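You operate a simulated robot arm through the tools that you are given. There is no shell and no other tool. Be economical: measure what you need, move in short steps, check, and stop when the job is done.

You run a simulated robot arm. Do the job below in one go: nothing can be reset, and whatever is moved stays where it is left.

JOB
Count the gap shims on the strap bench top, then put as many of the hex spacers from the strap bench top on the yellow drilled panel.

Only the result counts: the job must be done as asked and must still hold three seconds after the hand-in. Knocking over, shifting, dropping, spilling or breaking anything else fails it.

ROBOT AND FRAMES
A 7-joint arm with a two-finger parallel gripper, fixed in place. Base frame: the origin is at the foot of the arm, x ahead of it, y to its left, z up; the work surface is at about z = 0. Lengths are in m, angles in rad, forces in N, time in s.
With the tool pointing down near the work surface it reaches from about 0.24 to 0.62 m from the base axis. Its first joint turns from -1.152 to 1.152 rad. Payload 2.6 kg.
Tool frame: the origin (TCP) lies between the finger pads and is the grasp point; the fingertips stand 0.03 m ahead of it; z points along the fingers, y is the line along which they close. The gripper opens to 0.094 m. The fingers are 0.028 m wide and 0.01 m thick; the gripper's body (0.05 by 0.096 m) begins 0.055 m behind the TCP.
Orientation is that of the tool frame in the base frame, as [roll, pitch, yaw] about the fixed x, y, z axes, in that order (R = Rz(yaw) Ry(pitch) Rx(roll)). With the fingers straight down and closing along the base's y, the tool's x points along the base's -x, its y along +y and its z along -z.

CONTROLS
- The arm moves only by the tool nudge_tool. Its argument "commands" is a list of rows, each a list of 7 numbers: the shift along the tool's x, y, z in mm, then the turn, a rotation vector about the tool's x, y, z in rad, then the gripper command, from -1 (shut) to 1 (fully open), values between in proportion. In form: [[tx, ty, tz, ax, ay, az, fingers], ...]. A call has 1 to 10 rows; each row shifts and turns the commanded pose from where the row before left it, along the tool's axes as they then stand. A row lasts 0.2 s, in which the tool goes at most 0.05 m and 0.15 rad; a call with a longer step from one row to the next is refused whole, and so is a gripper value outside its range. Where a pose cannot be reached the arm comes as near as it can. A force on the tool above 40 N (or 10 N above the force at the start of the call, whichever is more), or a blocked arm, ends the call early, and 0.2 s more pass. The fingers move at their own pace (about 0.072 m/s each) and stop on an object; they squeeze with about 22 N. The grip force told is the motor's: it shows also when the fingers shut on nothing. Time passes only in rows, and 0.2 s behind the last, so rows that do not move let the fingers close. It gives the time, the measured TCP pose, the force on the tool (base axes), the opening and the grip force at its end, in the units of the frame above (readings bear some noise), and new pictures: "show" is both (left out), scene, wrist or none.
- Cameras (640 x 400 px; columns grow to the right, rows downward): "scene" is fixed at [0.0109, 0.4167, 0.5623]; the picture's right is [-0.93, -0.36, 0.00], its down [-0.21, 0.55, -0.81] and it looks along [0.29, -0.76, -0.58] (base axes); focal length 373 px, centre (320, 200). "wrist" rides on the gripper at [-0.037, 0, -0.058] in the tool frame; the picture's right is [0.00, -1.00, 0.00], its down [0.97, 0.00, -0.24] and it looks along [0.24, 0.00, 0.97] (tool axes); focal length 218 px, centre (320, 200).
- measure_at(camera, pixels): for up to 12 pixels [column, row] of the newest picture of that camera ("zoom" is the newest enlarged one), the place [x, y, z] in the base frame of the surface seen there, good to about 0.003 m. No time passes.
- zoom(camera, box): a new picture of the part [left, top, right, bottom] of that camera's present view, enlarged. No time passes.
- job_done(): hands the job in; it is judged then, once.

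Work in short steps. Measure before you move; look again where a grasp or a placing could have gone wrong, and mend it. You have 60 turns and 120 pictures in all, those below and enlarged ones among them. Open the gripper and draw the arm clear of the work before you hand the job in, unless the task says otherwise; then end with one line.

The tools are called after "Call:" as name(argument=value, ...) on one line, values as JSON. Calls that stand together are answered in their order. nudge_tool: Moves the arm, as the interface text tells. Its arguments: {"type":"object","properties":{"commands":{"type":"array"},"show":{"type":"string","enum":["both","scene","wrist","none"]}},"required":["commands"]} The other tools are called the same way: measure_at (camera, pixels) gives the place of the surface under pixels of a picture; zoom (camera, box) takes an enlarged picture of a part of a camera's view; job_done () hands the job in.

At the start:

```text
time: 0.0
tool_pos: [0.4337, -0.0602, 0.2823]
ee_rot: [-3.141, 0.001, -3.142]
wrist_force: [0.4, 1.3, -0.4]
opening: 0.0941
finger_force: 0.0
```

scene: 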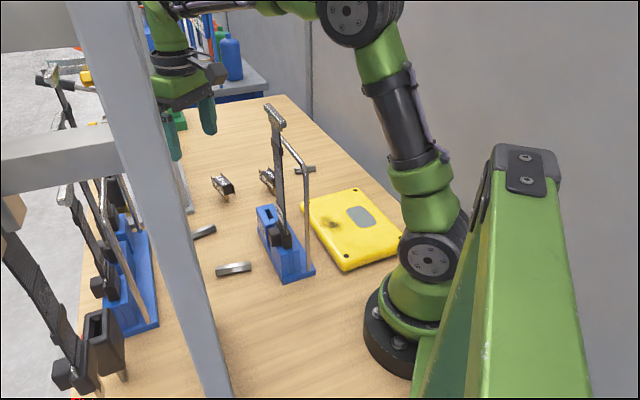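
wrist: 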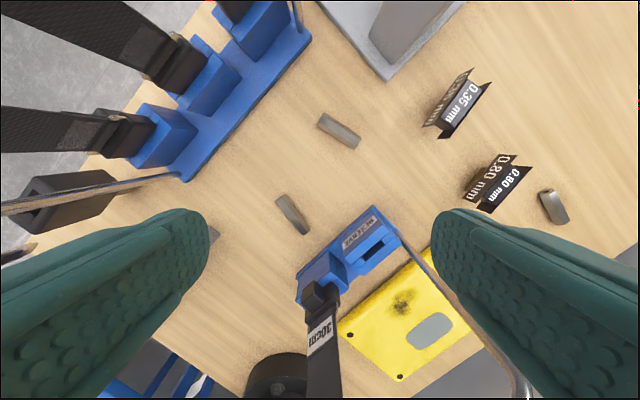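

The wrist view shows two dark marked shims (at about 460,105 and 497,182) and several grey bars (339,131; 292,214; 553,206; perhaps one hidden by the left finger at 213,235). I enlarge the views to tell them apart.

Call:
zoom(camera="wrist", box=[400, 50, 600, 240])

Call:
zoom(camera="scene", box=[140, 90, 420, 290])

Call:
zoom(camera="wrist", box=[180, 90, 400, 260])

```text
2.11 times, centred on (500, 145) of wrist
```

zoom: 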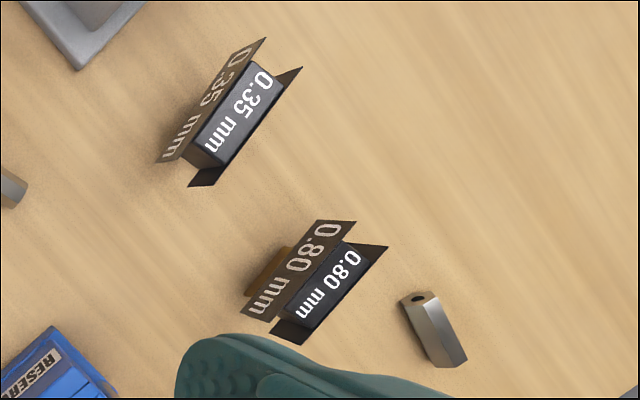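

```text
2.00 times, centred on (280, 190) of scene
```

zoom: 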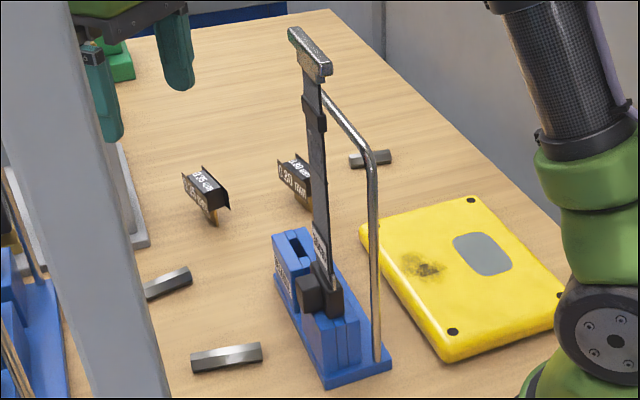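

```text
2.35 times, centred on (290, 175) of wrist
```

zoom: 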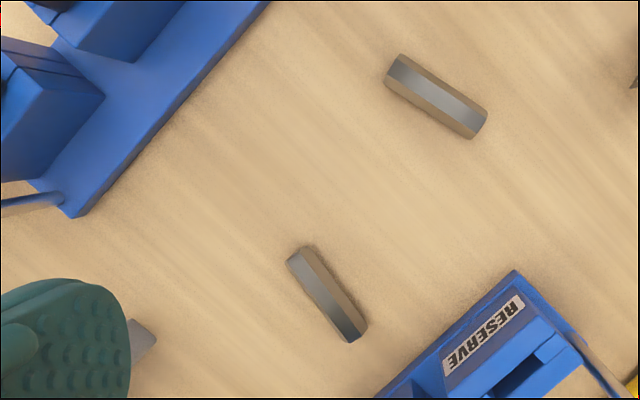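

Two shims so far and three or four spacers, but the fingers and the posts hide parts of the bench. I measure the key spots before looking from elsewhere.

Call:
measure_at(camera="wrist", pixels=[[339, 131], [292, 214], [553, 206], [214, 235], [462, 100], [505, 185], [400, 305], [350, 334], [400, 378], [440, 320], [365, 245], [385, 70]])

Call:
measure_at(camera="scene", pixels=[[272, 108], [275, 125], [298, 160], [307, 268], [352, 190], [303, 205], [399, 240], [345, 268], [335, 245], [233, 269], [205, 232], [305, 169]])

```text
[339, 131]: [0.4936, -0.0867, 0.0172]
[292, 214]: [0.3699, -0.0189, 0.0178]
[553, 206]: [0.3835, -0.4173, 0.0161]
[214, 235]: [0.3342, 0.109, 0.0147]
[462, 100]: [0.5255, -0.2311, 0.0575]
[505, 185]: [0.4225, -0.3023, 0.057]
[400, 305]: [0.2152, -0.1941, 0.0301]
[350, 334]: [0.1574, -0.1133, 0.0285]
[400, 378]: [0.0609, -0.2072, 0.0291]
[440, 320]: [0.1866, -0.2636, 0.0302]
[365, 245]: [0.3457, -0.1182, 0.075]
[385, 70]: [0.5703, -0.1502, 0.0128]
```

```text
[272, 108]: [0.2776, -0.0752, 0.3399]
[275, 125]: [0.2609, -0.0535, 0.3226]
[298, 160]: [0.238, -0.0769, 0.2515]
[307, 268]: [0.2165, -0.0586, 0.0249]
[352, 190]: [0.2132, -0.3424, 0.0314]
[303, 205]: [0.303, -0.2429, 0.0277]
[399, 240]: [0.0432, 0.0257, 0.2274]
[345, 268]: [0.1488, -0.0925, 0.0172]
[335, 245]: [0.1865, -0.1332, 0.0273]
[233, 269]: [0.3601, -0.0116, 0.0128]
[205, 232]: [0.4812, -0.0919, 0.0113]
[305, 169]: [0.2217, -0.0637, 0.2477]
```

The other area needs viewing: I raise the tool 0.12 m in free space and move a little to -y, keeping clear of the tall strap stand (top at 0.278,-0.075,0.34), to survey the whole bench.

Call:
nudge_tool(commands=[[0, 0, -40, 0, 0, 0, 1], [0, 0, -40, 0, 0, 0, 1], [0, 0, -40, 0, 0, 0, 1], [0, -40, 0, 0, 0, 0, 1], [0, -40, 0, 0, 0, 0, 1], [0, -40, 0, 0, 0, 0, 1], [0, -40, 0, 0, 0, 0, 1]])

```text
time: 1.6
tool_pos: [0.4328, -0.221, 0.3997]
ee_rot: [-3.139, 0.002, -3.141]
wrist_force: [-0.3, -0.3, 0.9]
opening: 0.094
finger_force: 0.0
```

scene: 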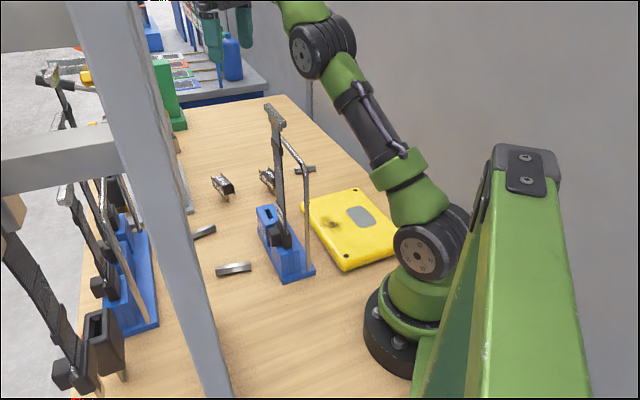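
wrist: 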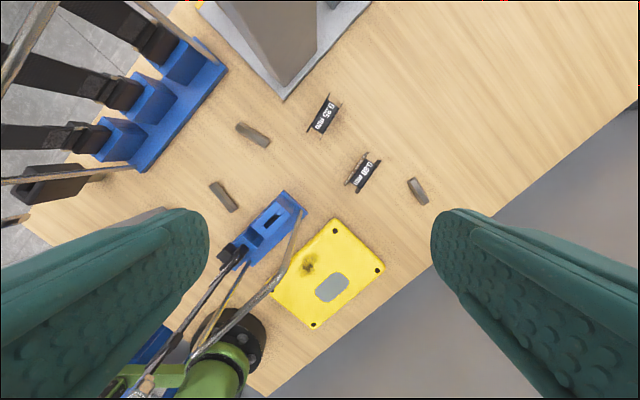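

No further shim is seen so far, but the region under the left finger (about 160,210) and behind the frame (290,40) is hidden. I turn the tool -1.5 rad about its axis here, in free air, to look there.

Call:
nudge_tool(commands=[[0, 0, 0, 0, 0, -0.15, 1], [0, 0, 0, 0, 0, -0.15, 1], [0, 0, 0, 0, 0, -0.15, 1], [0, 0, 0, 0, 0, -0.15, 1], [0, 0, 0, 0, 0, -0.15, 1], [0, 0, 0, 0, 0, -0.15, 1], [0, 0, 0, 0, 0, -0.15, 1], [0, 0, 0, 0, 0, -0.15, 1], [0, 0, 0, 0, 0, -0.15, 1], [0, 0, 0, 0, 0, -0.15, 1]], show="wrist")

```text
time: 3.8
tool_pos: [0.4306, -0.2191, 0.3966]
ee_rot: [-3.141, 0.001, -1.64]
wrist_force: [-0.3, -0.6, 0.4]
opening: 0.0938
finger_force: 0.1
out of reach, approached as far as the arm can: row 10
```

wrist: 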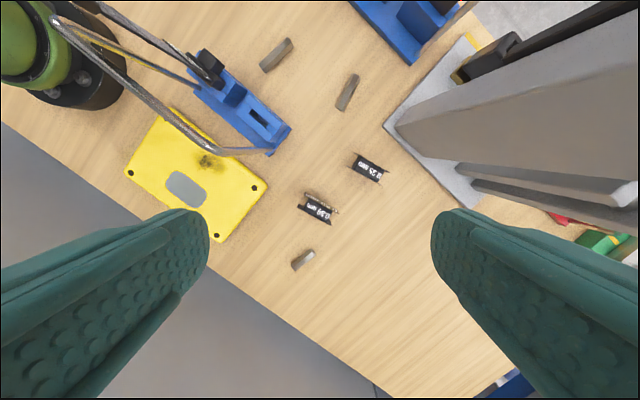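

The two shims are again the only ones (367,167 and 318,208). The +y end is still unseen, so I go back toward y=-0.06 (known clear) and tilt the view that way.

Call:
nudge_tool(commands=[[-40, 0, 0, 0, 0, 0, 1], [-40, 0, 0, 0, 0, 0, 1], [-40, 0, 0, 0, 0, 0, 1], [-30, 0, 0, 0, 0, 0, 1], [0, 0, 0, 0, -0.13, 0, 1], [0, 0, 0, 0, -0.13, 0, 1], [0, 0, 0, 0, -0.13, 0, 1]])

```text
time: 5.4
tool_pos: [0.4409, -0.0674, 0.3962]
ee_rot: [-3.141, 0.392, -1.641]
wrist_force: [0.2, -0.4, -0.4]
opening: 0.0942
finger_force: 0.2
```

scene: 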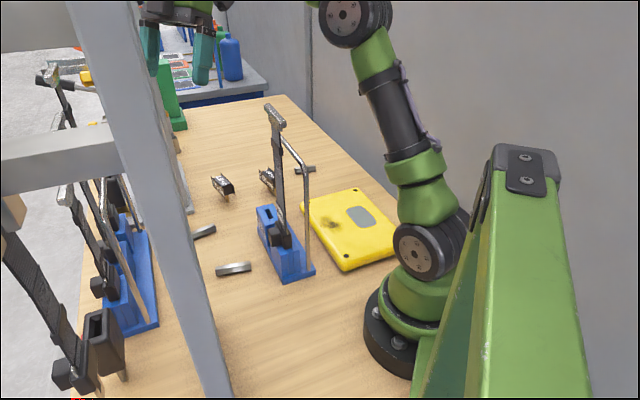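
wrist: 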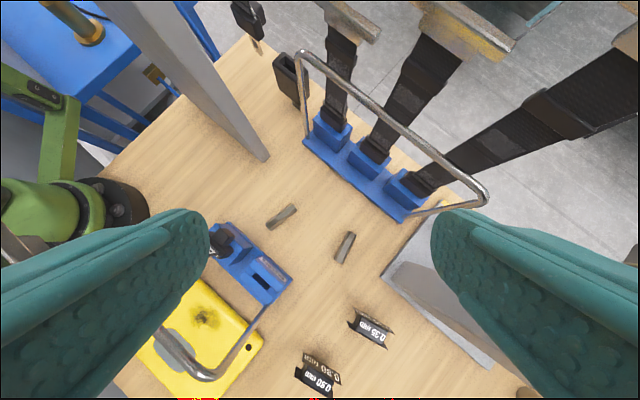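

The earlier grey patch near the left finger was a post foot; bench here shows no more shims. I check the spot behind the post at the far end in enlargements.

Call:
zoom(camera="scene", box=[130, 60, 250, 220])

Call:
zoom(camera="wrist", box=[230, 20, 500, 260])

```text
2.50 times, centred on (190, 140) of scene
```

zoom: 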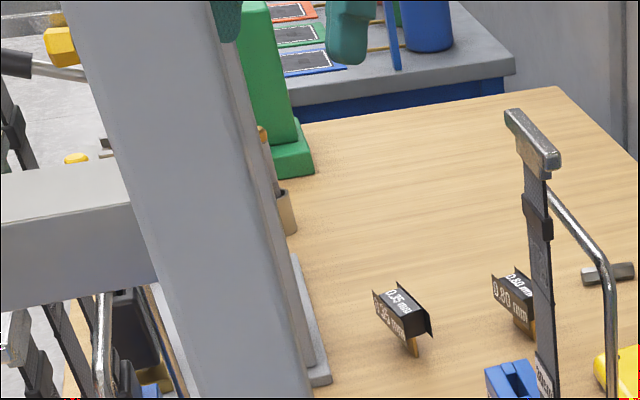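

```text
1.67 times, centred on (365, 140) of wrist
```

zoom: 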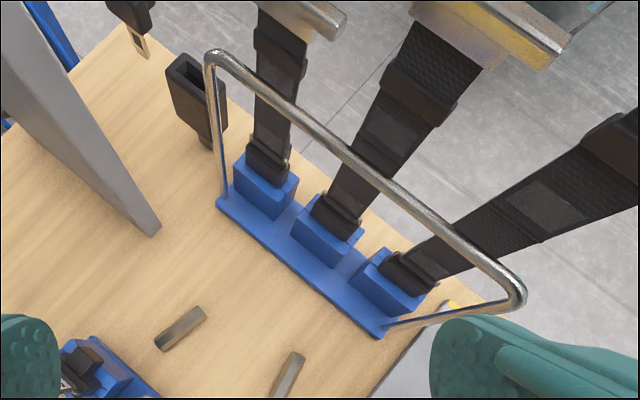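

Something brown stands behind the post at the far end, so I look there too: level the tool, return to y=-0.22 and turn back with the view toward +x.

Call:
nudge_tool(commands=[[0, 0, 0, 0, 0.13, 0, 1], [0, 0, 0, 0, 0.13, 0, 1], [0, 0, 0, 0, 0.13, 0, 1], [45, 0, 0, 0, 0, 0.15, 1], [40, 0, 0, 0, 0, 0.15, 1], [40, 0, 0, 0, 0, 0.15, 1], [40, 0, 0, 0, 0, 0.15, 1], [0, 0, 0, 0, 0, 0.15, 1], [0, 0, 0, 0, 0, 0.15, 1], [0, 0, 0, 0, 0, 0.15, 1]], show="none")

Call:
nudge_tool(commands=[[0, 0, 0, 0, 0, 0.15, 1], [0, 0, 0, 0, 0, 0.15, 1], [0, 0, 0, 0, 0, 0.15, 1], [0, 0, 0, 0, -0.14, 0, 1], [0, 0, 0, 0, -0.14, 0, 1], [0, 0, 0, 0, -0.14, 0, 1], [0, 0, 0, 0, -0.14, 0, 1]], show="wrist")

```text
time: 7.6
tool_pos: [0.3953, -0.226, 0.3963]
ee_rot: [-3.142, 0.002, -2.696]
wrist_force: [-0.1, -0.2, 0.0]
opening: 0.094
finger_force: 0.0
```

```text
time: 9.2
tool_pos: [0.3941, -0.2238, 0.3966]
ee_rot: [-3.141, 0.563, 3.138]
wrist_force: [0.5, 0.1, 0.2]
opening: 0.094
finger_force: 0.0
```

wrist: 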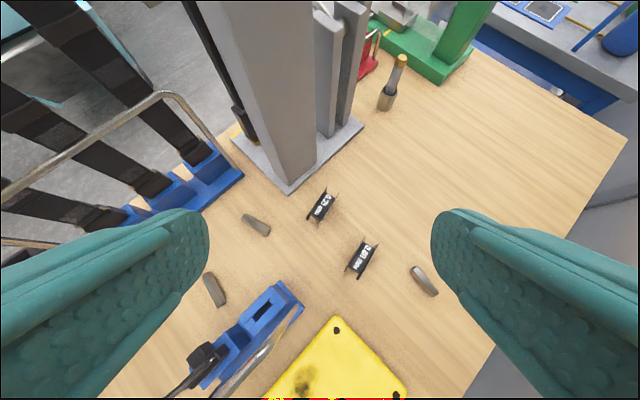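

The far bench has only a marker and stands: the shim count is 2, so two spacers go on the panel. I level the tool and move over the isolated spacer near (0.3835,-0.417).

Call:
nudge_tool(commands=[[0, 0, 0, 0, 0.14, 0, 1], [0, 0, 0, 0, 0.14, 0, 1], [0, 0, 0, 0, 0.14, 0, 1], [0, 0, 0, 0, 0.14, 0, 1], [0, -48, 0, 0, 0, 0, 1], [0, -48, 0, 0, 0, 0, 1], [10, -48, 0, 0, 0, 0, 1], [0, -45, 40, 0, 0, 0, 1], [0, 0, 48, 0, 0, 0, 1], [0, 0, 48, 0, 0, 0, 1]])

```text
refused: row 8 steps farther than a row can; nothing moved
```

Row 8 was too long; I split it.

Call:
nudge_tool(commands=[[0, 0, 0, 0, 0.14, 0, 1], [0, 0, 0, 0, 0.14, 0, 1], [0, 0, 0, 0, 0.14, 0, 1], [0, 0, 0, 0, 0.14, 0, 1], [0, -48, 0, 0, 0, 0, 1], [0, -48, 0, 0, 0, 0, 1], [10, -48, 0, 0, 0, 0, 1], [0, -45, 0, 0, 0, 0, 1], [0, 0, 48, 0, 0, 0, 1], [0, 0, 48, 0, 0, 0, 1]])

```text
time: 11.4
tool_pos: [0.3841, -0.3243, 0.2896]
ee_rot: [-3.141, 0.001, 3.14]
wrist_force: [1.0, 0.1, 0.1]
opening: 0.0938
finger_force: 0.0
out of reach, approached as far as the arm can: row 6, 7, 8
```

scene: 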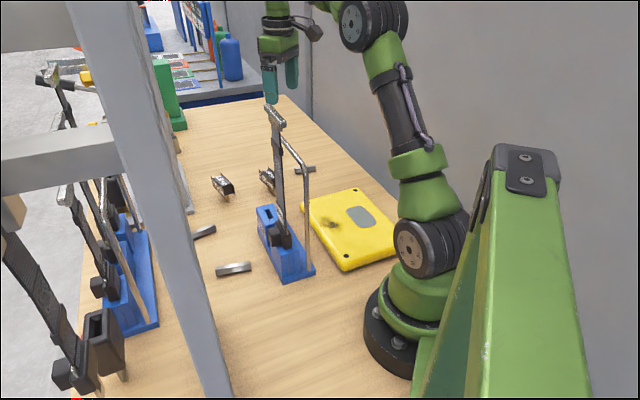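
wrist: 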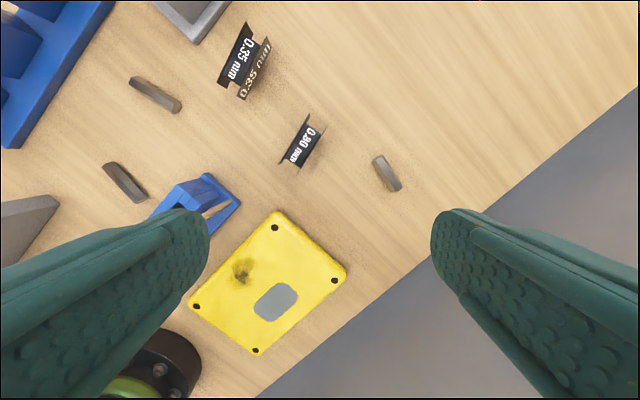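

The spacer is at (387,174) with ends near (377,160) and (397,188); I measure it and the panel corners from this clear view.

Call:
zoom(camera="wrist", box=[350, 140, 430, 210])

Call:
measure_at(camera="wrist", pixels=[[380, 163], [387, 175], [394, 185], [274, 228], [338, 280], [256, 350], [196, 306], [300, 270], [320, 280], [303, 148], [303, 125], [290, 165]])

```text
5.71 times, centred on (390, 175) of wrist
```

zoom: 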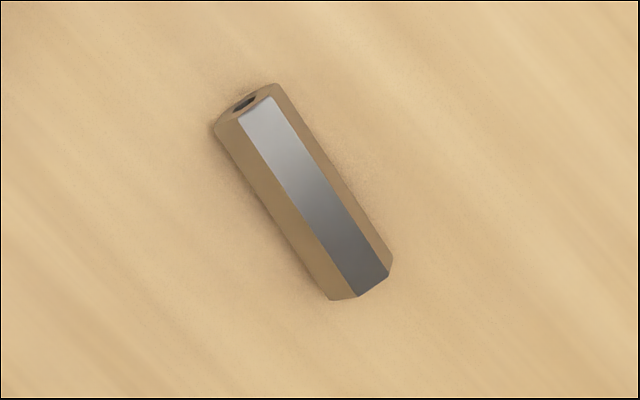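

```text
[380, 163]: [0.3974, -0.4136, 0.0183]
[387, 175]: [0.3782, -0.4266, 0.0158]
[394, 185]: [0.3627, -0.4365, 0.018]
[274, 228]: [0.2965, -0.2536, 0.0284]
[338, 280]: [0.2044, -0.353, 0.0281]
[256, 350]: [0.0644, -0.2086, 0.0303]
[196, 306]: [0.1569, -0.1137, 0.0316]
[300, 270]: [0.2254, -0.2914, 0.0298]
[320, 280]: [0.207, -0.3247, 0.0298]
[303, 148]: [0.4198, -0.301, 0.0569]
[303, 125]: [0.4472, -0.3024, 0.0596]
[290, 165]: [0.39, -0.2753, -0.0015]
```

The spacer's axis runs along about (-0.84,-0.55), centre (0.380,-0.426), top z 0.017. I turn the tool -0.576 rad to close across it, lower a bit to z≈0.2, and read the pose.

Call:
nudge_tool(commands=[[0, 0, 45, 0, 0, -0.144, 0.3], [0, 0, 45, 0, 0, -0.144, 0.3], [0, 0, 0, 0, 0, -0.144, 0.3], [0, 0, 0, 0, 0, -0.144, 0.3]], show="none")

```text
time: 12.4
tool_pos: [0.3828, -0.3246, 0.2007]
ee_rot: [3.14, 0.0, -2.564]
wrist_force: [-0.8, 1.0, -0.3]
opening: 0.0611
finger_force: 0.0
```

Pose reads as commanded. I move (base) -0.003,-0.102 in the tool axes and look straight down at the spacer.

Call:
nudge_tool(commands=[[20, -28, 0, 0, 0, 0, 0.3], [20, -28, 0, 0, 0, 0, 0.3], [18, -28, 0, 0, 0, 0, 0.3], [0, 0, 40, 0, 0, 0, 0.3], [0, 0, 40, 0, 0, 0, 0.3]])

```text
time: 13.6
tool_pos: [0.3804, -0.426, 0.1186]
ee_rot: [-3.141, 0.0, -2.566]
wrist_force: [0.1, -0.2, -0.2]
opening: 0.0608
finger_force: 0.1
```

scene: 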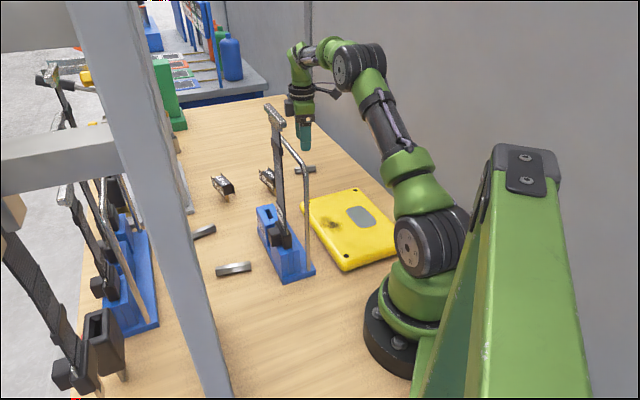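
wrist: 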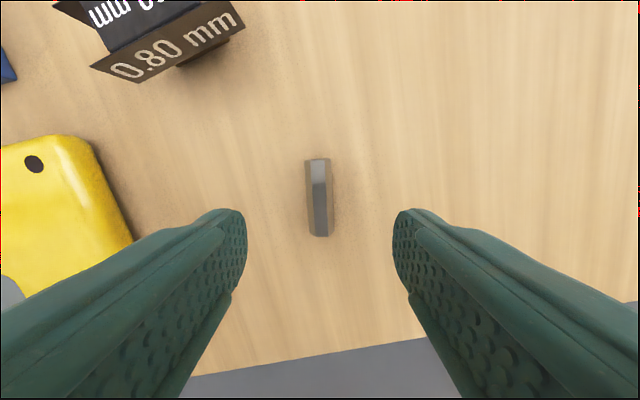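

The spacer is aligned and centred at column 318. I check its ends along the axis.

Call:
measure_at(camera="wrist", pixels=[[318, 162], [318, 198], [320, 232]])

```text
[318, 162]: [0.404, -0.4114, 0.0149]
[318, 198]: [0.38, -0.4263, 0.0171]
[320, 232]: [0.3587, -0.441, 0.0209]
```

Centre matches (0.380,-0.426). I descend 85 mm to TCP z≈0.033 and close.

Call:
nudge_tool(commands=[[0, 0, 40, 0, 0, 0, 0.3], [0, 0, 30, 0, 0, 0, 0.3], [0, 0, 14, 0, 0, 0, 0.3], [0, 0, 0, 0, 0, 0, 0.3], [0, 0, 0, 0, 0, 0, -1], [0, 0, 0, 0, 0, 0, -1], [0, 0, 0, 0, 0, 0, -1], [0, 0, 0, 0, 0, 0, -1]], show="none")

```text
time: 15.4
tool_pos: [0.3808, -0.4258, 0.035]
ee_rot: [-3.142, 0.0, -2.565]
wrist_force: [-0.1, 0.4, 0.2]
opening: 0.0039
finger_force: 22.2
```

The opening reads only 0.004 m, less than the spacer's expected width; I look before moving.

Call:
nudge_tool(commands=[[0, 0, 0, 0, 0, 0, -1]])

Call:
zoom(camera="scene", box=[260, 110, 350, 190])

```text
time: 15.8
tool_pos: [0.3808, -0.4267, 0.0353]
ee_rot: [-3.141, 0.0, -2.565]
wrist_force: [-0.3, -0.1, 0.6]
opening: 0.004
finger_force: 21.9
```

scene: 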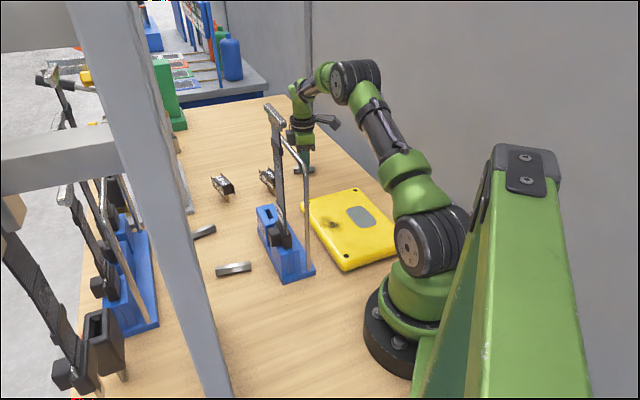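
wrist: 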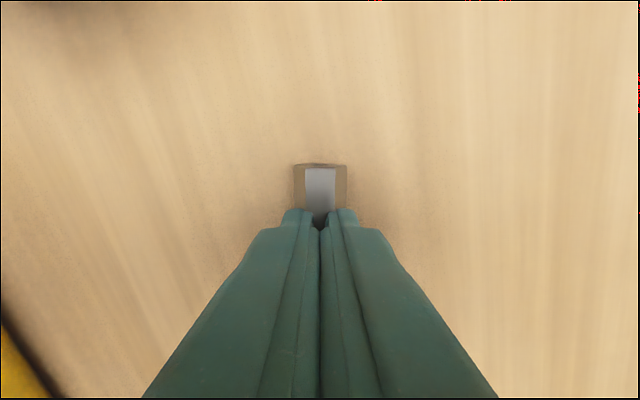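

```text
5.00 times, centred on (305, 150) of scene
```

zoom: 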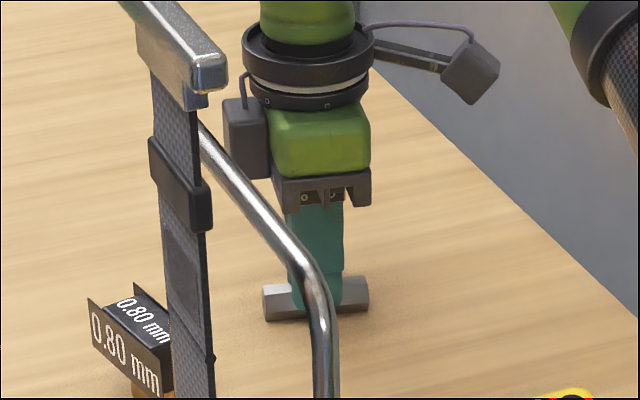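

The spacer does sit between the fingertips (fingers straddle it in the enlargement). I lift 60 mm gently and check that it comes along.

Call:
nudge_tool(commands=[[0, 0, -15, 0, 0, 0, -1], [0, 0, -20, 0, 0, 0, -1], [0, 0, -25, 0, 0, 0, -1], [0, 0, 0, 0, 0, 0, -1]])

Call:
zoom(camera="scene", box=[260, 90, 350, 190])

```text
time: 16.8
tool_pos: [0.3811, -0.4253, 0.095]
ee_rot: [-3.14, -0.001, -2.565]
wrist_force: [-0.3, -0.7, 0.3]
opening: 0.0
finger_force: 22.3
```

scene: 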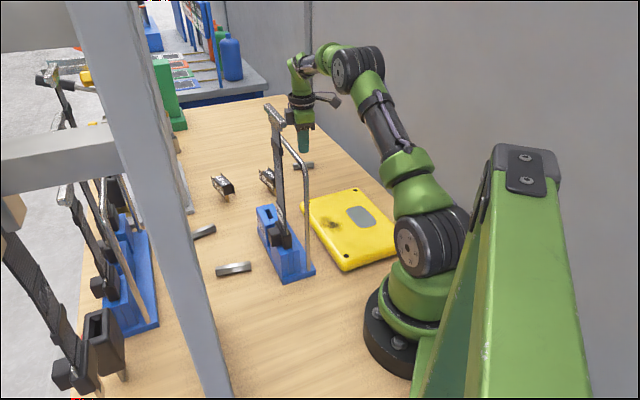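
wrist: 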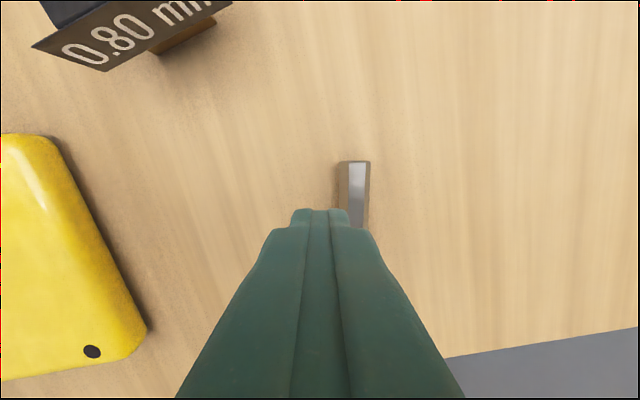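

```text
4.00 times, centred on (305, 140) of scene
```

zoom: 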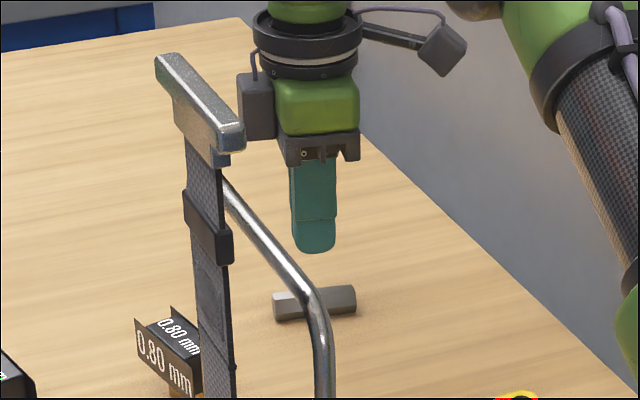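

It slipped out: the grasp was too high for this low hex bar, which was merely shifted sideways a little (now at column 355). I open again to re-measure.

Call:
nudge_tool(commands=[[0, 0, -20, 0, 0, 0, 0.1], [0, 0, 0, 0, 0, 0, 0.1], [0, 0, 0, 0, 0, 0, 0.1]], show="wrist")

Call:
zoom(camera="wrist", box=[280, 130, 400, 260])

```text
time: 17.6
tool_pos: [0.3818, -0.4255, 0.1155]
ee_rot: [3.141, -0.001, -2.566]
wrist_force: [0.2, -0.4, 0.4]
opening: 0.0517
finger_force: 0.0
```

wrist: 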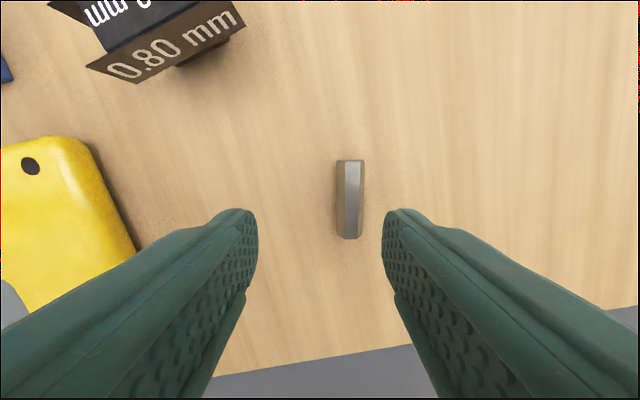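

```text
3.08 times, centred on (340, 195) of wrist
```

zoom: 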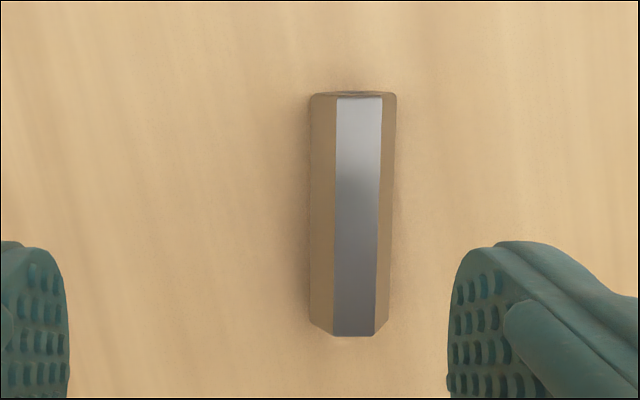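

I measure its new place precisely.

Call:
measure_at(camera="wrist", pixels=[[351, 165], [350, 185], [350, 200], [349, 220], [349, 235], [300, 200], [350, 145]])

Call:
zoom(camera="wrist", box=[180, 190, 460, 365])

```text
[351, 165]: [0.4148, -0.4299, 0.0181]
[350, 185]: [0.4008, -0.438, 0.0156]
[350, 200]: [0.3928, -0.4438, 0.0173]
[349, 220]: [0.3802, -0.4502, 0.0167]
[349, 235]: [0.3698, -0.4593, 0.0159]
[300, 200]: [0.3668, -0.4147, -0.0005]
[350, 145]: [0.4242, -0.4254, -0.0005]
```

```text
2.29 times, centred on (320, 278) of wrist
```

zoom: 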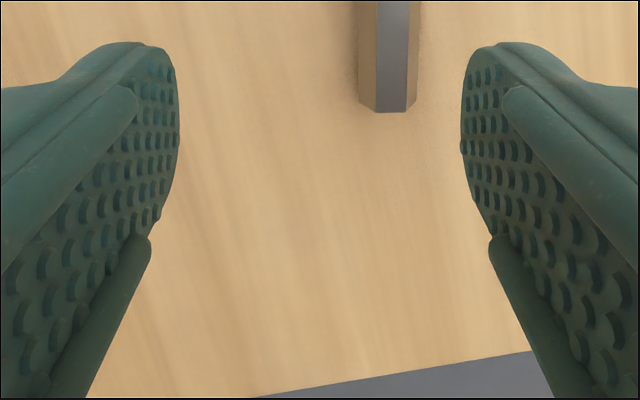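

The spacer is now centred at (0.392,-0.444). I shift -21 mm along tool y and go down until the tips nearly touch the bench (TCP ~0.031), before closing.

Call:
nudge_tool(commands=[[1, -21, 0, 0, 0, 0, 0.1], [0, 0, 40, 0, 0, 0, 0.1], [0, 0, 30, 0, 0, 0, 0.1], [0, 0, 11, 0, 0, 0, 0.1], [0, 0, 3, 0, 0, 0, 0.1], [0, 0, 0, 0, 0, 0, 0.1]])

```text
time: 19.0
tool_pos: [0.3909, -0.4447, 0.0313]
ee_rot: [-3.141, 0.002, -2.565]
wrist_force: [1.0, -0.2, -0.3]
opening: 0.0518
finger_force: 0.0
```

scene: 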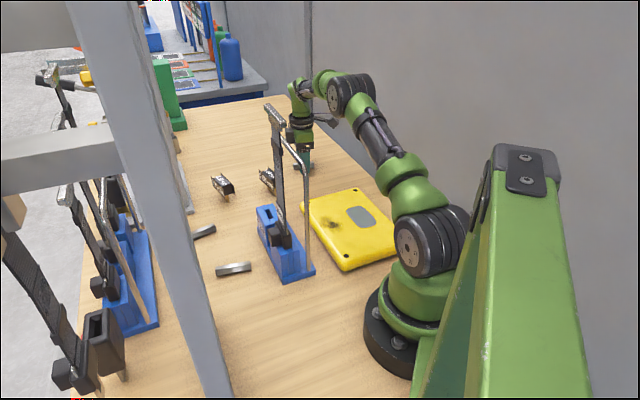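
wrist: 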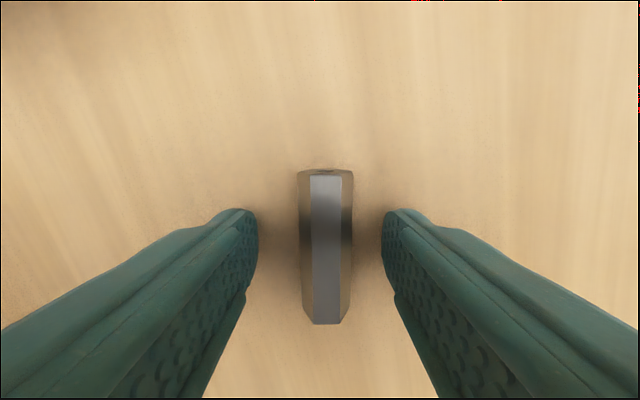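

The bar lies nicely between the fingers, tips about 1 mm off the bench. I close now.

Call:
nudge_tool(commands=[[0, -2, 0.5, 0, 0, 0, 0.1], [0, 0, 0, 0, 0, 0, -0.5], [0, 0, 0, 0, 0, 0, -1], [0, 0, 0, 0, 0, 0, -1], [0, 0, 0, 0, 0, 0, -1], [0, 0, 0, 0, 0, 0, -1]], show="wrist")

```text
time: 20.4
tool_pos: [0.392, -0.4447, 0.0321]
ee_rot: [3.141, 0.001, -2.567]
wrist_force: [-0.1, 0.3, 0.5]
opening: 0.0038
finger_force: 22.0
```

wrist: 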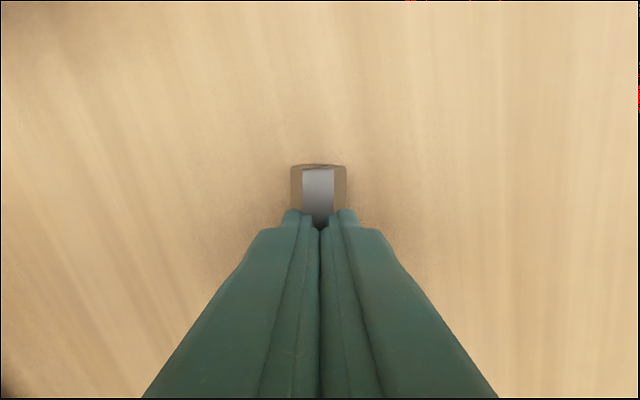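

Same 0.004 reading while the bar is between the tips. I lift only in 3 mm steps and watch the opening.

Call:
nudge_tool(commands=[[0, 0, 0, 0, 0, 0, -1], [0, 0, -3, 0, 0, 0, -1], [0, 0, -3, 0, 0, 0, -1], [0, 0, 0, 0, 0, 0, -1]])

Call:
zoom(camera="scene", box=[270, 120, 340, 190])

```text
time: 21.4
tool_pos: [0.3923, -0.445, 0.0378]
ee_rot: [3.141, -0.001, -2.566]
wrist_force: [-0.4, -1.0, -1.2]
opening: 0.0174
finger_force: 22.4
```

scene: 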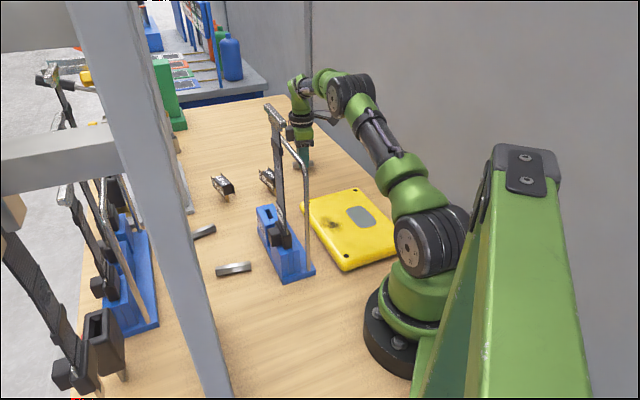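
wrist: 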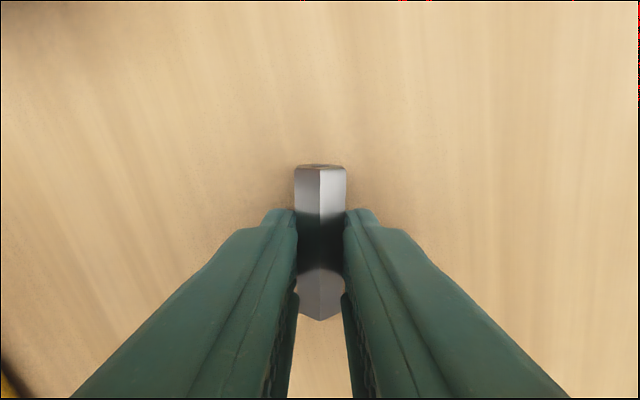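

```text
5.71 times, centred on (305, 155) of scene
```

zoom: 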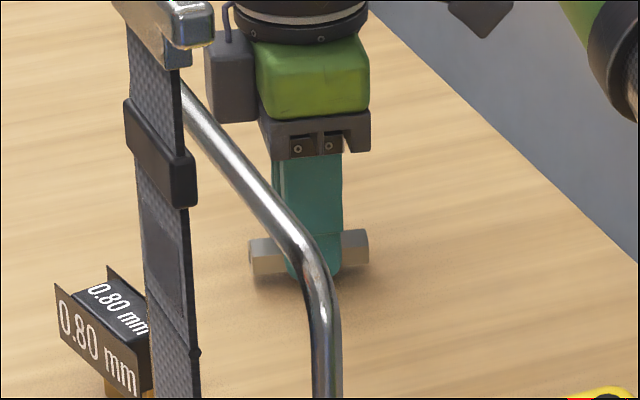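

The bar rolled onto its flats and is now gripped properly: opening 0.0174 m. I lift gently to z≈0.12.

Call:
nudge_tool(commands=[[0, 0, -8, 0, 0, 0, -1], [0, 0, -12, 0, 0, 0, -1], [0, 0, -20, 0, 0, 0, -1], [0, 0, -22, 0, 0, 0, -1], [0, 0, -20, 0, 0, 0, -1], [0, 0, 0, 0, 0, 0, -1]], show="wrist")

```text
time: 22.8
tool_pos: [0.3943, -0.4453, 0.1199]
ee_rot: [-3.141, 0.0, -2.565]
wrist_force: [0.1, -0.2, -0.6]
opening: 0.0172
finger_force: 22.0
```

wrist: 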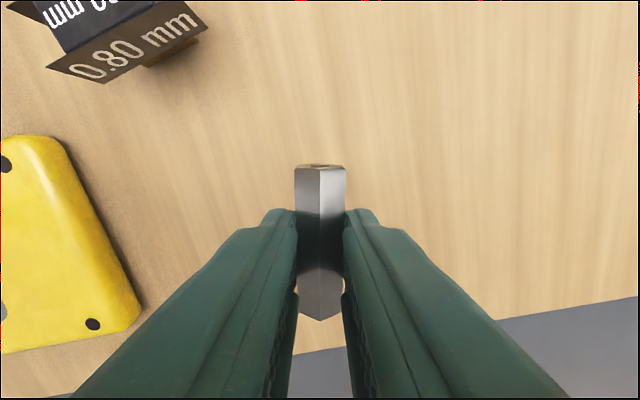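

The spacer is held firmly. I carry it at this height to above the panel at about (0.238,-0.286).

Call:
nudge_tool(commands=[[6, 31, 0, 0, 0, 0, -1], [6, 31, 0, 0, 0, 0, -1], [6, 31, 0, 0, 0, 0, -1], [6, 31, 0, 0, 0, 0, -1], [7, 31, 0, 0, 0, 0, -1], [7, 32, 0, 0, 0, 0, -1], [6, 31, 0, 0, 0, 0, -1], [0, 0, 0, 0, 0, 0, -1]])

```text
time: 24.6
tool_pos: [0.2371, -0.2868, 0.1188]
ee_rot: [3.142, 0.002, -2.567]
wrist_force: [-0.5, -0.4, -0.5]
opening: 0.0173
finger_force: 22.3
```

scene: 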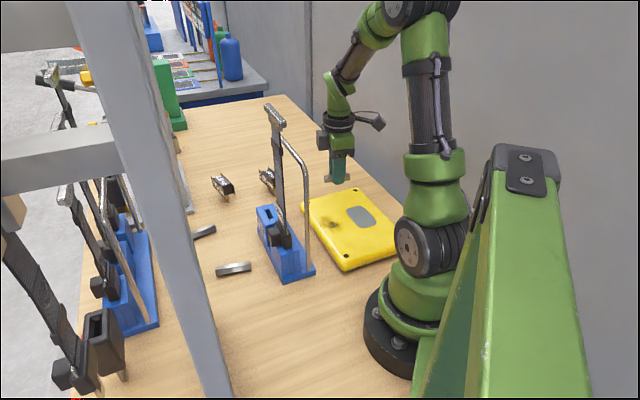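
wrist: 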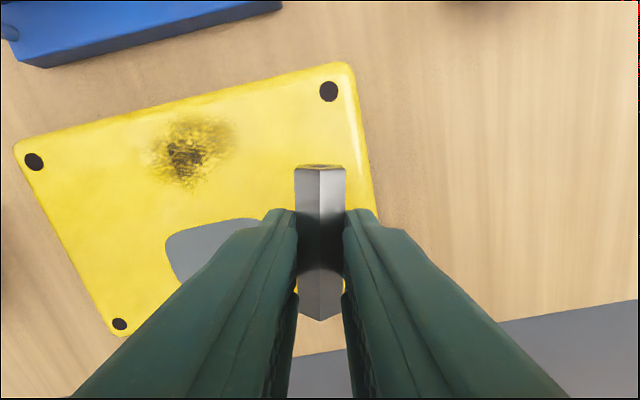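

The bar hangs near the panel's right edge in this view; I measure that edge to set the margin.

Call:
measure_at(camera="wrist", pixels=[[350, 70], [360, 130], [368, 180], [374, 212], [328, 92], [120, 324], [33, 162], [362, 190], [330, 67]])

```text
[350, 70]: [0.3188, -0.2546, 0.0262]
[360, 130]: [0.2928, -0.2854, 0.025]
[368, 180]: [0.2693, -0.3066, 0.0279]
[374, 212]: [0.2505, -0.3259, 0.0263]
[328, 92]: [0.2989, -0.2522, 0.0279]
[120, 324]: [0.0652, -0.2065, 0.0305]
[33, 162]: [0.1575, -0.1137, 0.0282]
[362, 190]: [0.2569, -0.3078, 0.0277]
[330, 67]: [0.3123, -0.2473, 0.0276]
```

Edge margin is fine (~36 mm from the bar's centre). I shift 4 mm inward, descend to z≈0.070, then feel down in small steps.

Call:
nudge_tool(commands=[[0, 4, 25, 0, 0, 0, -1], [0, 0, 16, 0, 0, 0, -1], [0, 0, 8, 0, 0, 0, -1], [0, 0, 0, 0, 0, 0, -1]], show="scene")

Call:
zoom(camera="scene", box=[300, 160, 400, 240])

```text
time: 25.6
tool_pos: [0.2352, -0.2834, 0.069]
ee_rot: [3.141, -0.002, -2.566]
wrist_force: [0.9, 0.1, -1.5]
opening: 0.0173
finger_force: 22.4
```

scene: 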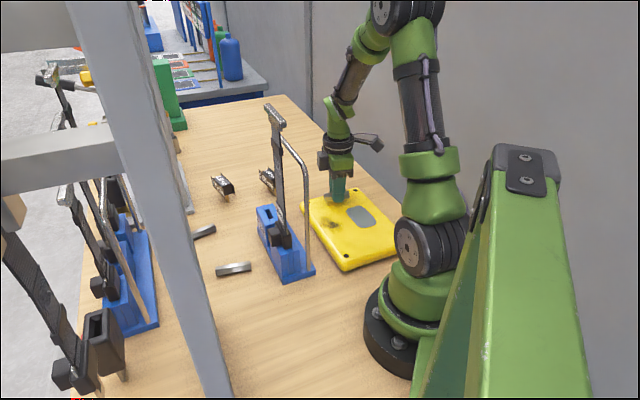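

```text
5.00 times, centred on (350, 200) of scene
```

zoom: 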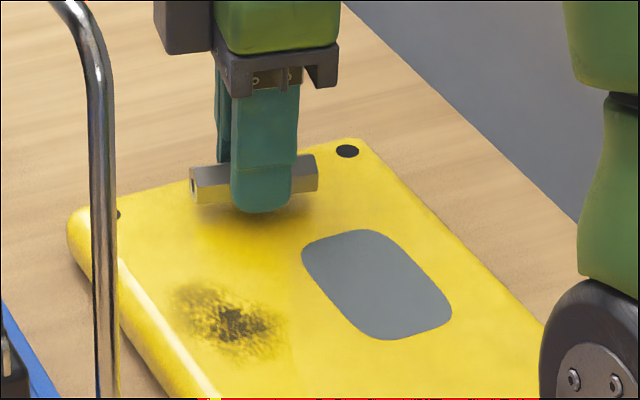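

The fingertips extend a few mm below the bar. I go down about 8 mm (TCP ≈0.061), slowly.

Call:
nudge_tool(commands=[[0, 0, 4, 0, 0, 0, -1], [0, 0, 2, 0, 0, 0, -1], [0, 0, 1, 0, 0, 0, -1], [0, 0, 1, 0, 0, 0, -1], [0, 0, 0, 0, 0, 0, -1]], show="scene")

Call:
zoom(camera="scene", box=[310, 170, 380, 220])

```text
time: 26.8
tool_pos: [0.2348, -0.2829, 0.0619]
ee_rot: [-3.14, 0.0, -2.565]
wrist_force: [-2.0, 3.4, 14.9]
opening: 0.0176
finger_force: 22.3
```

scene: 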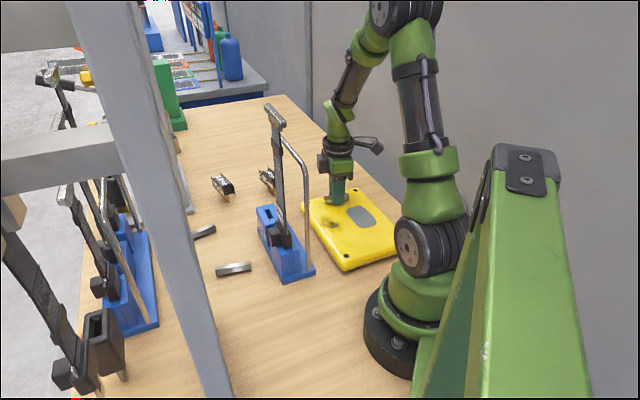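

```text
8.00 times, centred on (345, 195) of scene
```

zoom: 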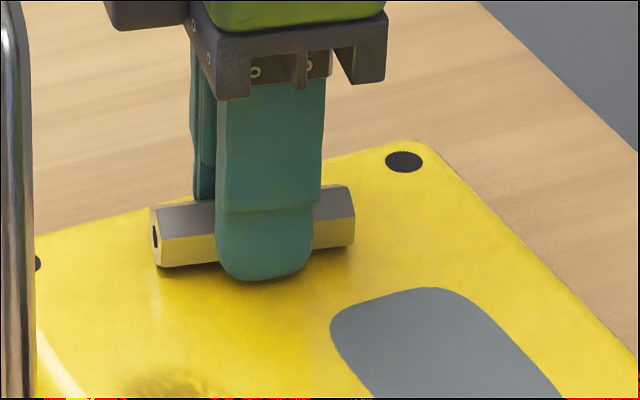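

Contact (about 15 N) is felt: bar and tips sit on the panel. I back off 1 mm and open slowly.

Call:
nudge_tool(commands=[[0, 0, -1, 0, 0, 0, -1], [0, 0, 0, 0, 0, 0, -0.55], [0, 0, 0, 0, 0, 0, -0.45], [0, 0, 0, 0, 0, 0, -0.35], [0, 0, 0, 0, 0, 0, -0.25], [0, 0, 0, 0, 0, 0, -0.1], [0, 0, 0, 0, 0, 0, -0.1]])

Call:
zoom(camera="scene", box=[310, 170, 380, 220])

```text
time: 28.4
tool_pos: [0.2345, -0.2824, 0.0625]
ee_rot: [3.141, 0.0, -2.567]
wrist_force: [-0.1, 0.1, 0.8]
opening: 0.042
finger_force: 0.1
```

scene: 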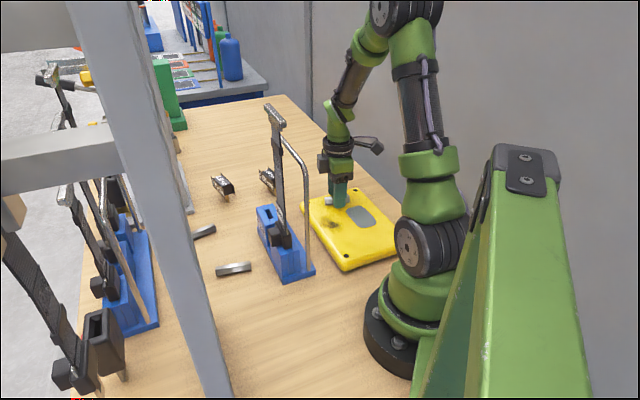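
wrist: 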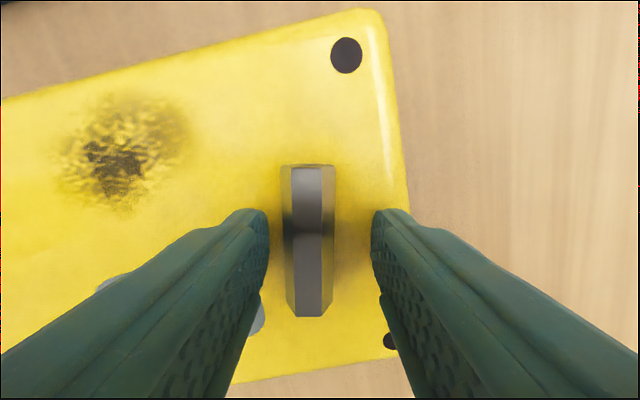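

```text
8.00 times, centred on (345, 195) of scene
```

zoom: 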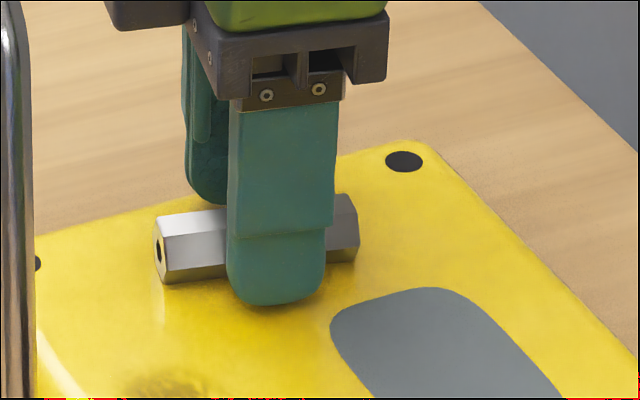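

Spacer 1 rests on a flat on the panel. I lift clear to z≈0.2 and then measure the arm's geometry, since reaching the next spacer passes the arm near the tall strap stand.

Call:
nudge_tool(commands=[[0, 0, -20, 0, 0, 0, -0.1], [0, 0, -40, 0, 0, 0, -0.1], [0, 0, -40, 0, 0, 0, -0.1], [0, 0, -40, 0, 0, 0, -0.1]])

Call:
measure_at(camera="scene", pixels=[[425, 250], [432, 180], [435, 140], [425, 80], [420, 30], [385, 20], [350, 80], [340, 120], [272, 108], [284, 122], [298, 160], [275, 180]])

```text
time: 29.4
tool_pos: [0.2351, -0.2808, 0.2032]
ee_rot: [3.141, 0.002, -2.566]
wrist_force: [-0.1, 0.4, 0.9]
opening: 0.0424
finger_force: 0.2
```

scene: 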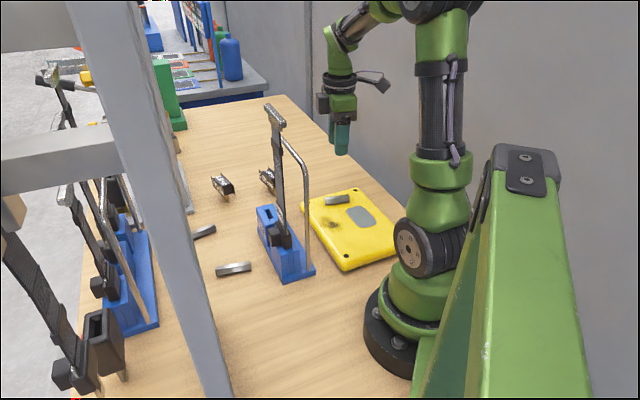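
wrist: 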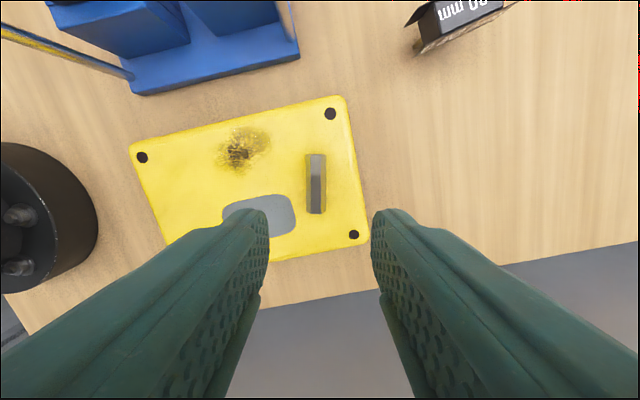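

```text
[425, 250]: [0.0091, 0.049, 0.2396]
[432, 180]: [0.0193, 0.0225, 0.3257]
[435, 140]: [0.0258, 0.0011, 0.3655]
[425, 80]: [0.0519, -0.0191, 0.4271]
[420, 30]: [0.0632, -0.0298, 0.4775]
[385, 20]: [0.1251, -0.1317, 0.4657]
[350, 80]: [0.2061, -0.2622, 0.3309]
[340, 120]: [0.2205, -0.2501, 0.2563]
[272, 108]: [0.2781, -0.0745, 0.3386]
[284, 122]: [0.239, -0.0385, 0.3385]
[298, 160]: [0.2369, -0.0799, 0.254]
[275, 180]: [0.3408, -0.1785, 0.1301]
```

Spacer 1 lies well on the panel (317,183 in the wrist view). Both other spacers lie near the tall stand, so I measure the stand, the box sticking out of the wrist and the two spacers before planning.

Call:
measure_at(camera="scene", pixels=[[378, 83], [365, 75], [322, 100], [266, 107], [282, 124], [279, 155], [279, 200], [283, 240], [262, 212], [306, 180], [290, 148], [284, 278]])

Call:
measure_at(camera="scene", pixels=[[219, 271], [249, 265], [197, 236], [214, 228], [158, 325], [125, 330], [140, 270], [265, 228], [256, 214], [335, 50], [388, 10], [335, 125]])

Call:
zoom(camera="scene", box=[190, 95, 330, 285])

```text
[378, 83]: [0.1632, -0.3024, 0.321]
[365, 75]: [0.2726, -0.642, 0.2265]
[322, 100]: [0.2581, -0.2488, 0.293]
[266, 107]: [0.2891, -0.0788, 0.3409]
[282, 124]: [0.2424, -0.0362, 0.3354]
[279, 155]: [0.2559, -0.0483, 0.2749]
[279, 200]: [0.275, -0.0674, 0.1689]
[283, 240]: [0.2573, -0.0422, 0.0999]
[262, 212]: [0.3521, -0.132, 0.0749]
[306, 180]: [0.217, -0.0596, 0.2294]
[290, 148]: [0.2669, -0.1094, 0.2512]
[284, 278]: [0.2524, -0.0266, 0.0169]
```

```text
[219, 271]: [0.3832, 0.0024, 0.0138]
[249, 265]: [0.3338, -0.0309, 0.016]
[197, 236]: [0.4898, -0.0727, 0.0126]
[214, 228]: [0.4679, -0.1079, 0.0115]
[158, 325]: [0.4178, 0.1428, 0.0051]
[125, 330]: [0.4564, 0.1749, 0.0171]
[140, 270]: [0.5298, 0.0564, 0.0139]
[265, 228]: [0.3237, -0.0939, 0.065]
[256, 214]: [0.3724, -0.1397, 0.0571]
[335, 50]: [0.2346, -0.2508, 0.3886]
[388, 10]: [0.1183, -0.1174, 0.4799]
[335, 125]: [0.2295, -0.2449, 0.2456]
```

```text
2.11 times, centred on (260, 190) of scene
```

zoom: 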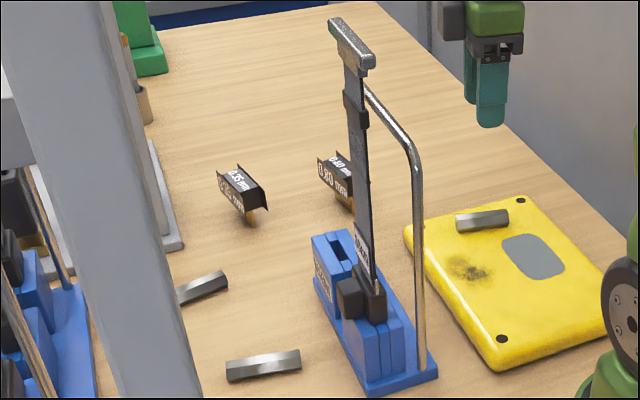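

Planning: the wrist carries a side box (about +0.09 along tool x), so a vertical grasp of the spacer at (0.363,-0.018) would strike the strap. I'll lean the tool ~0.45 rad outward along the bar's axis. First I rise to z 0.40 and go around by the route already proven clear.

Call:
nudge_tool(commands=[[0, 0, -49, 0, 0, 0, 0.1], [0, 0, -49, 0, 0, 0, 0.1], [0, 0, -49, 0, 0, 0, 0.1], [0, 0, -49, 0, 0, 0, 0.1], [-39, -11, 0, 0, 0, 0, 0.1], [-39, -11, 0, 0, 0, 0, 0.1], [-39, -11, 0, 0, 0, 0, 0.1], [-39, -11, 0, 0, 0, 0, 0.1], [-39, -11, 0, 0, 0, 0, 0.1]], show="none")

```text
time: 31.4
tool_pos: [0.4281, -0.2217, 0.3982]
ee_rot: [3.141, 0.0, -2.566]
wrist_force: [-0.9, -0.6, 0.2]
opening: 0.0518
finger_force: 0.0
```

Now +y to about (0.43,-0.02) at the same height, then look.

Call:
nudge_tool(commands=[[-22, 33.5, 0, 0, 0, 0, 0.1], [-22, 33.5, 0, 0, 0, 0, 0.1], [-22, 33.5, 0, 0, 0, 0, 0.1], [-22, 33.5, 0, 0, 0, 0, 0.1], [-22, 33.5, 0, 0, 0, 0, 0.1]])

```text
time: 32.6
tool_pos: [0.4287, -0.0226, 0.3997]
ee_rot: [-3.14, 0.0, -2.565]
wrist_force: [0.3, 0.3, -0.5]
opening: 0.0521
finger_force: 0.0
```

scene: 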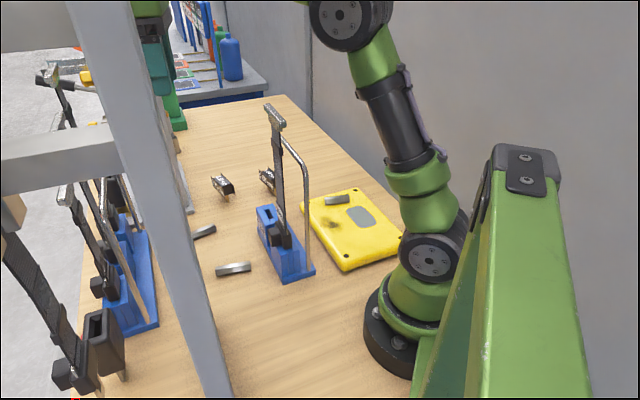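
wrist: 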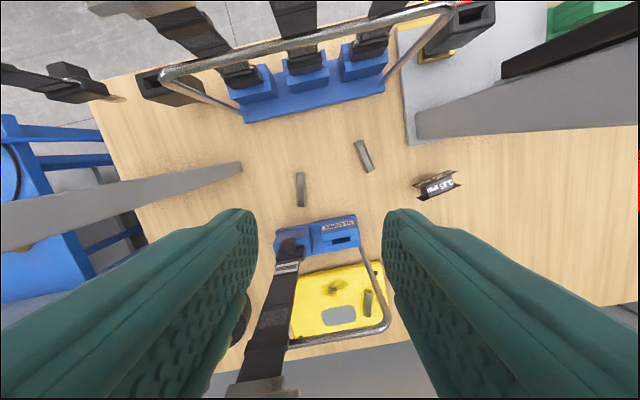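

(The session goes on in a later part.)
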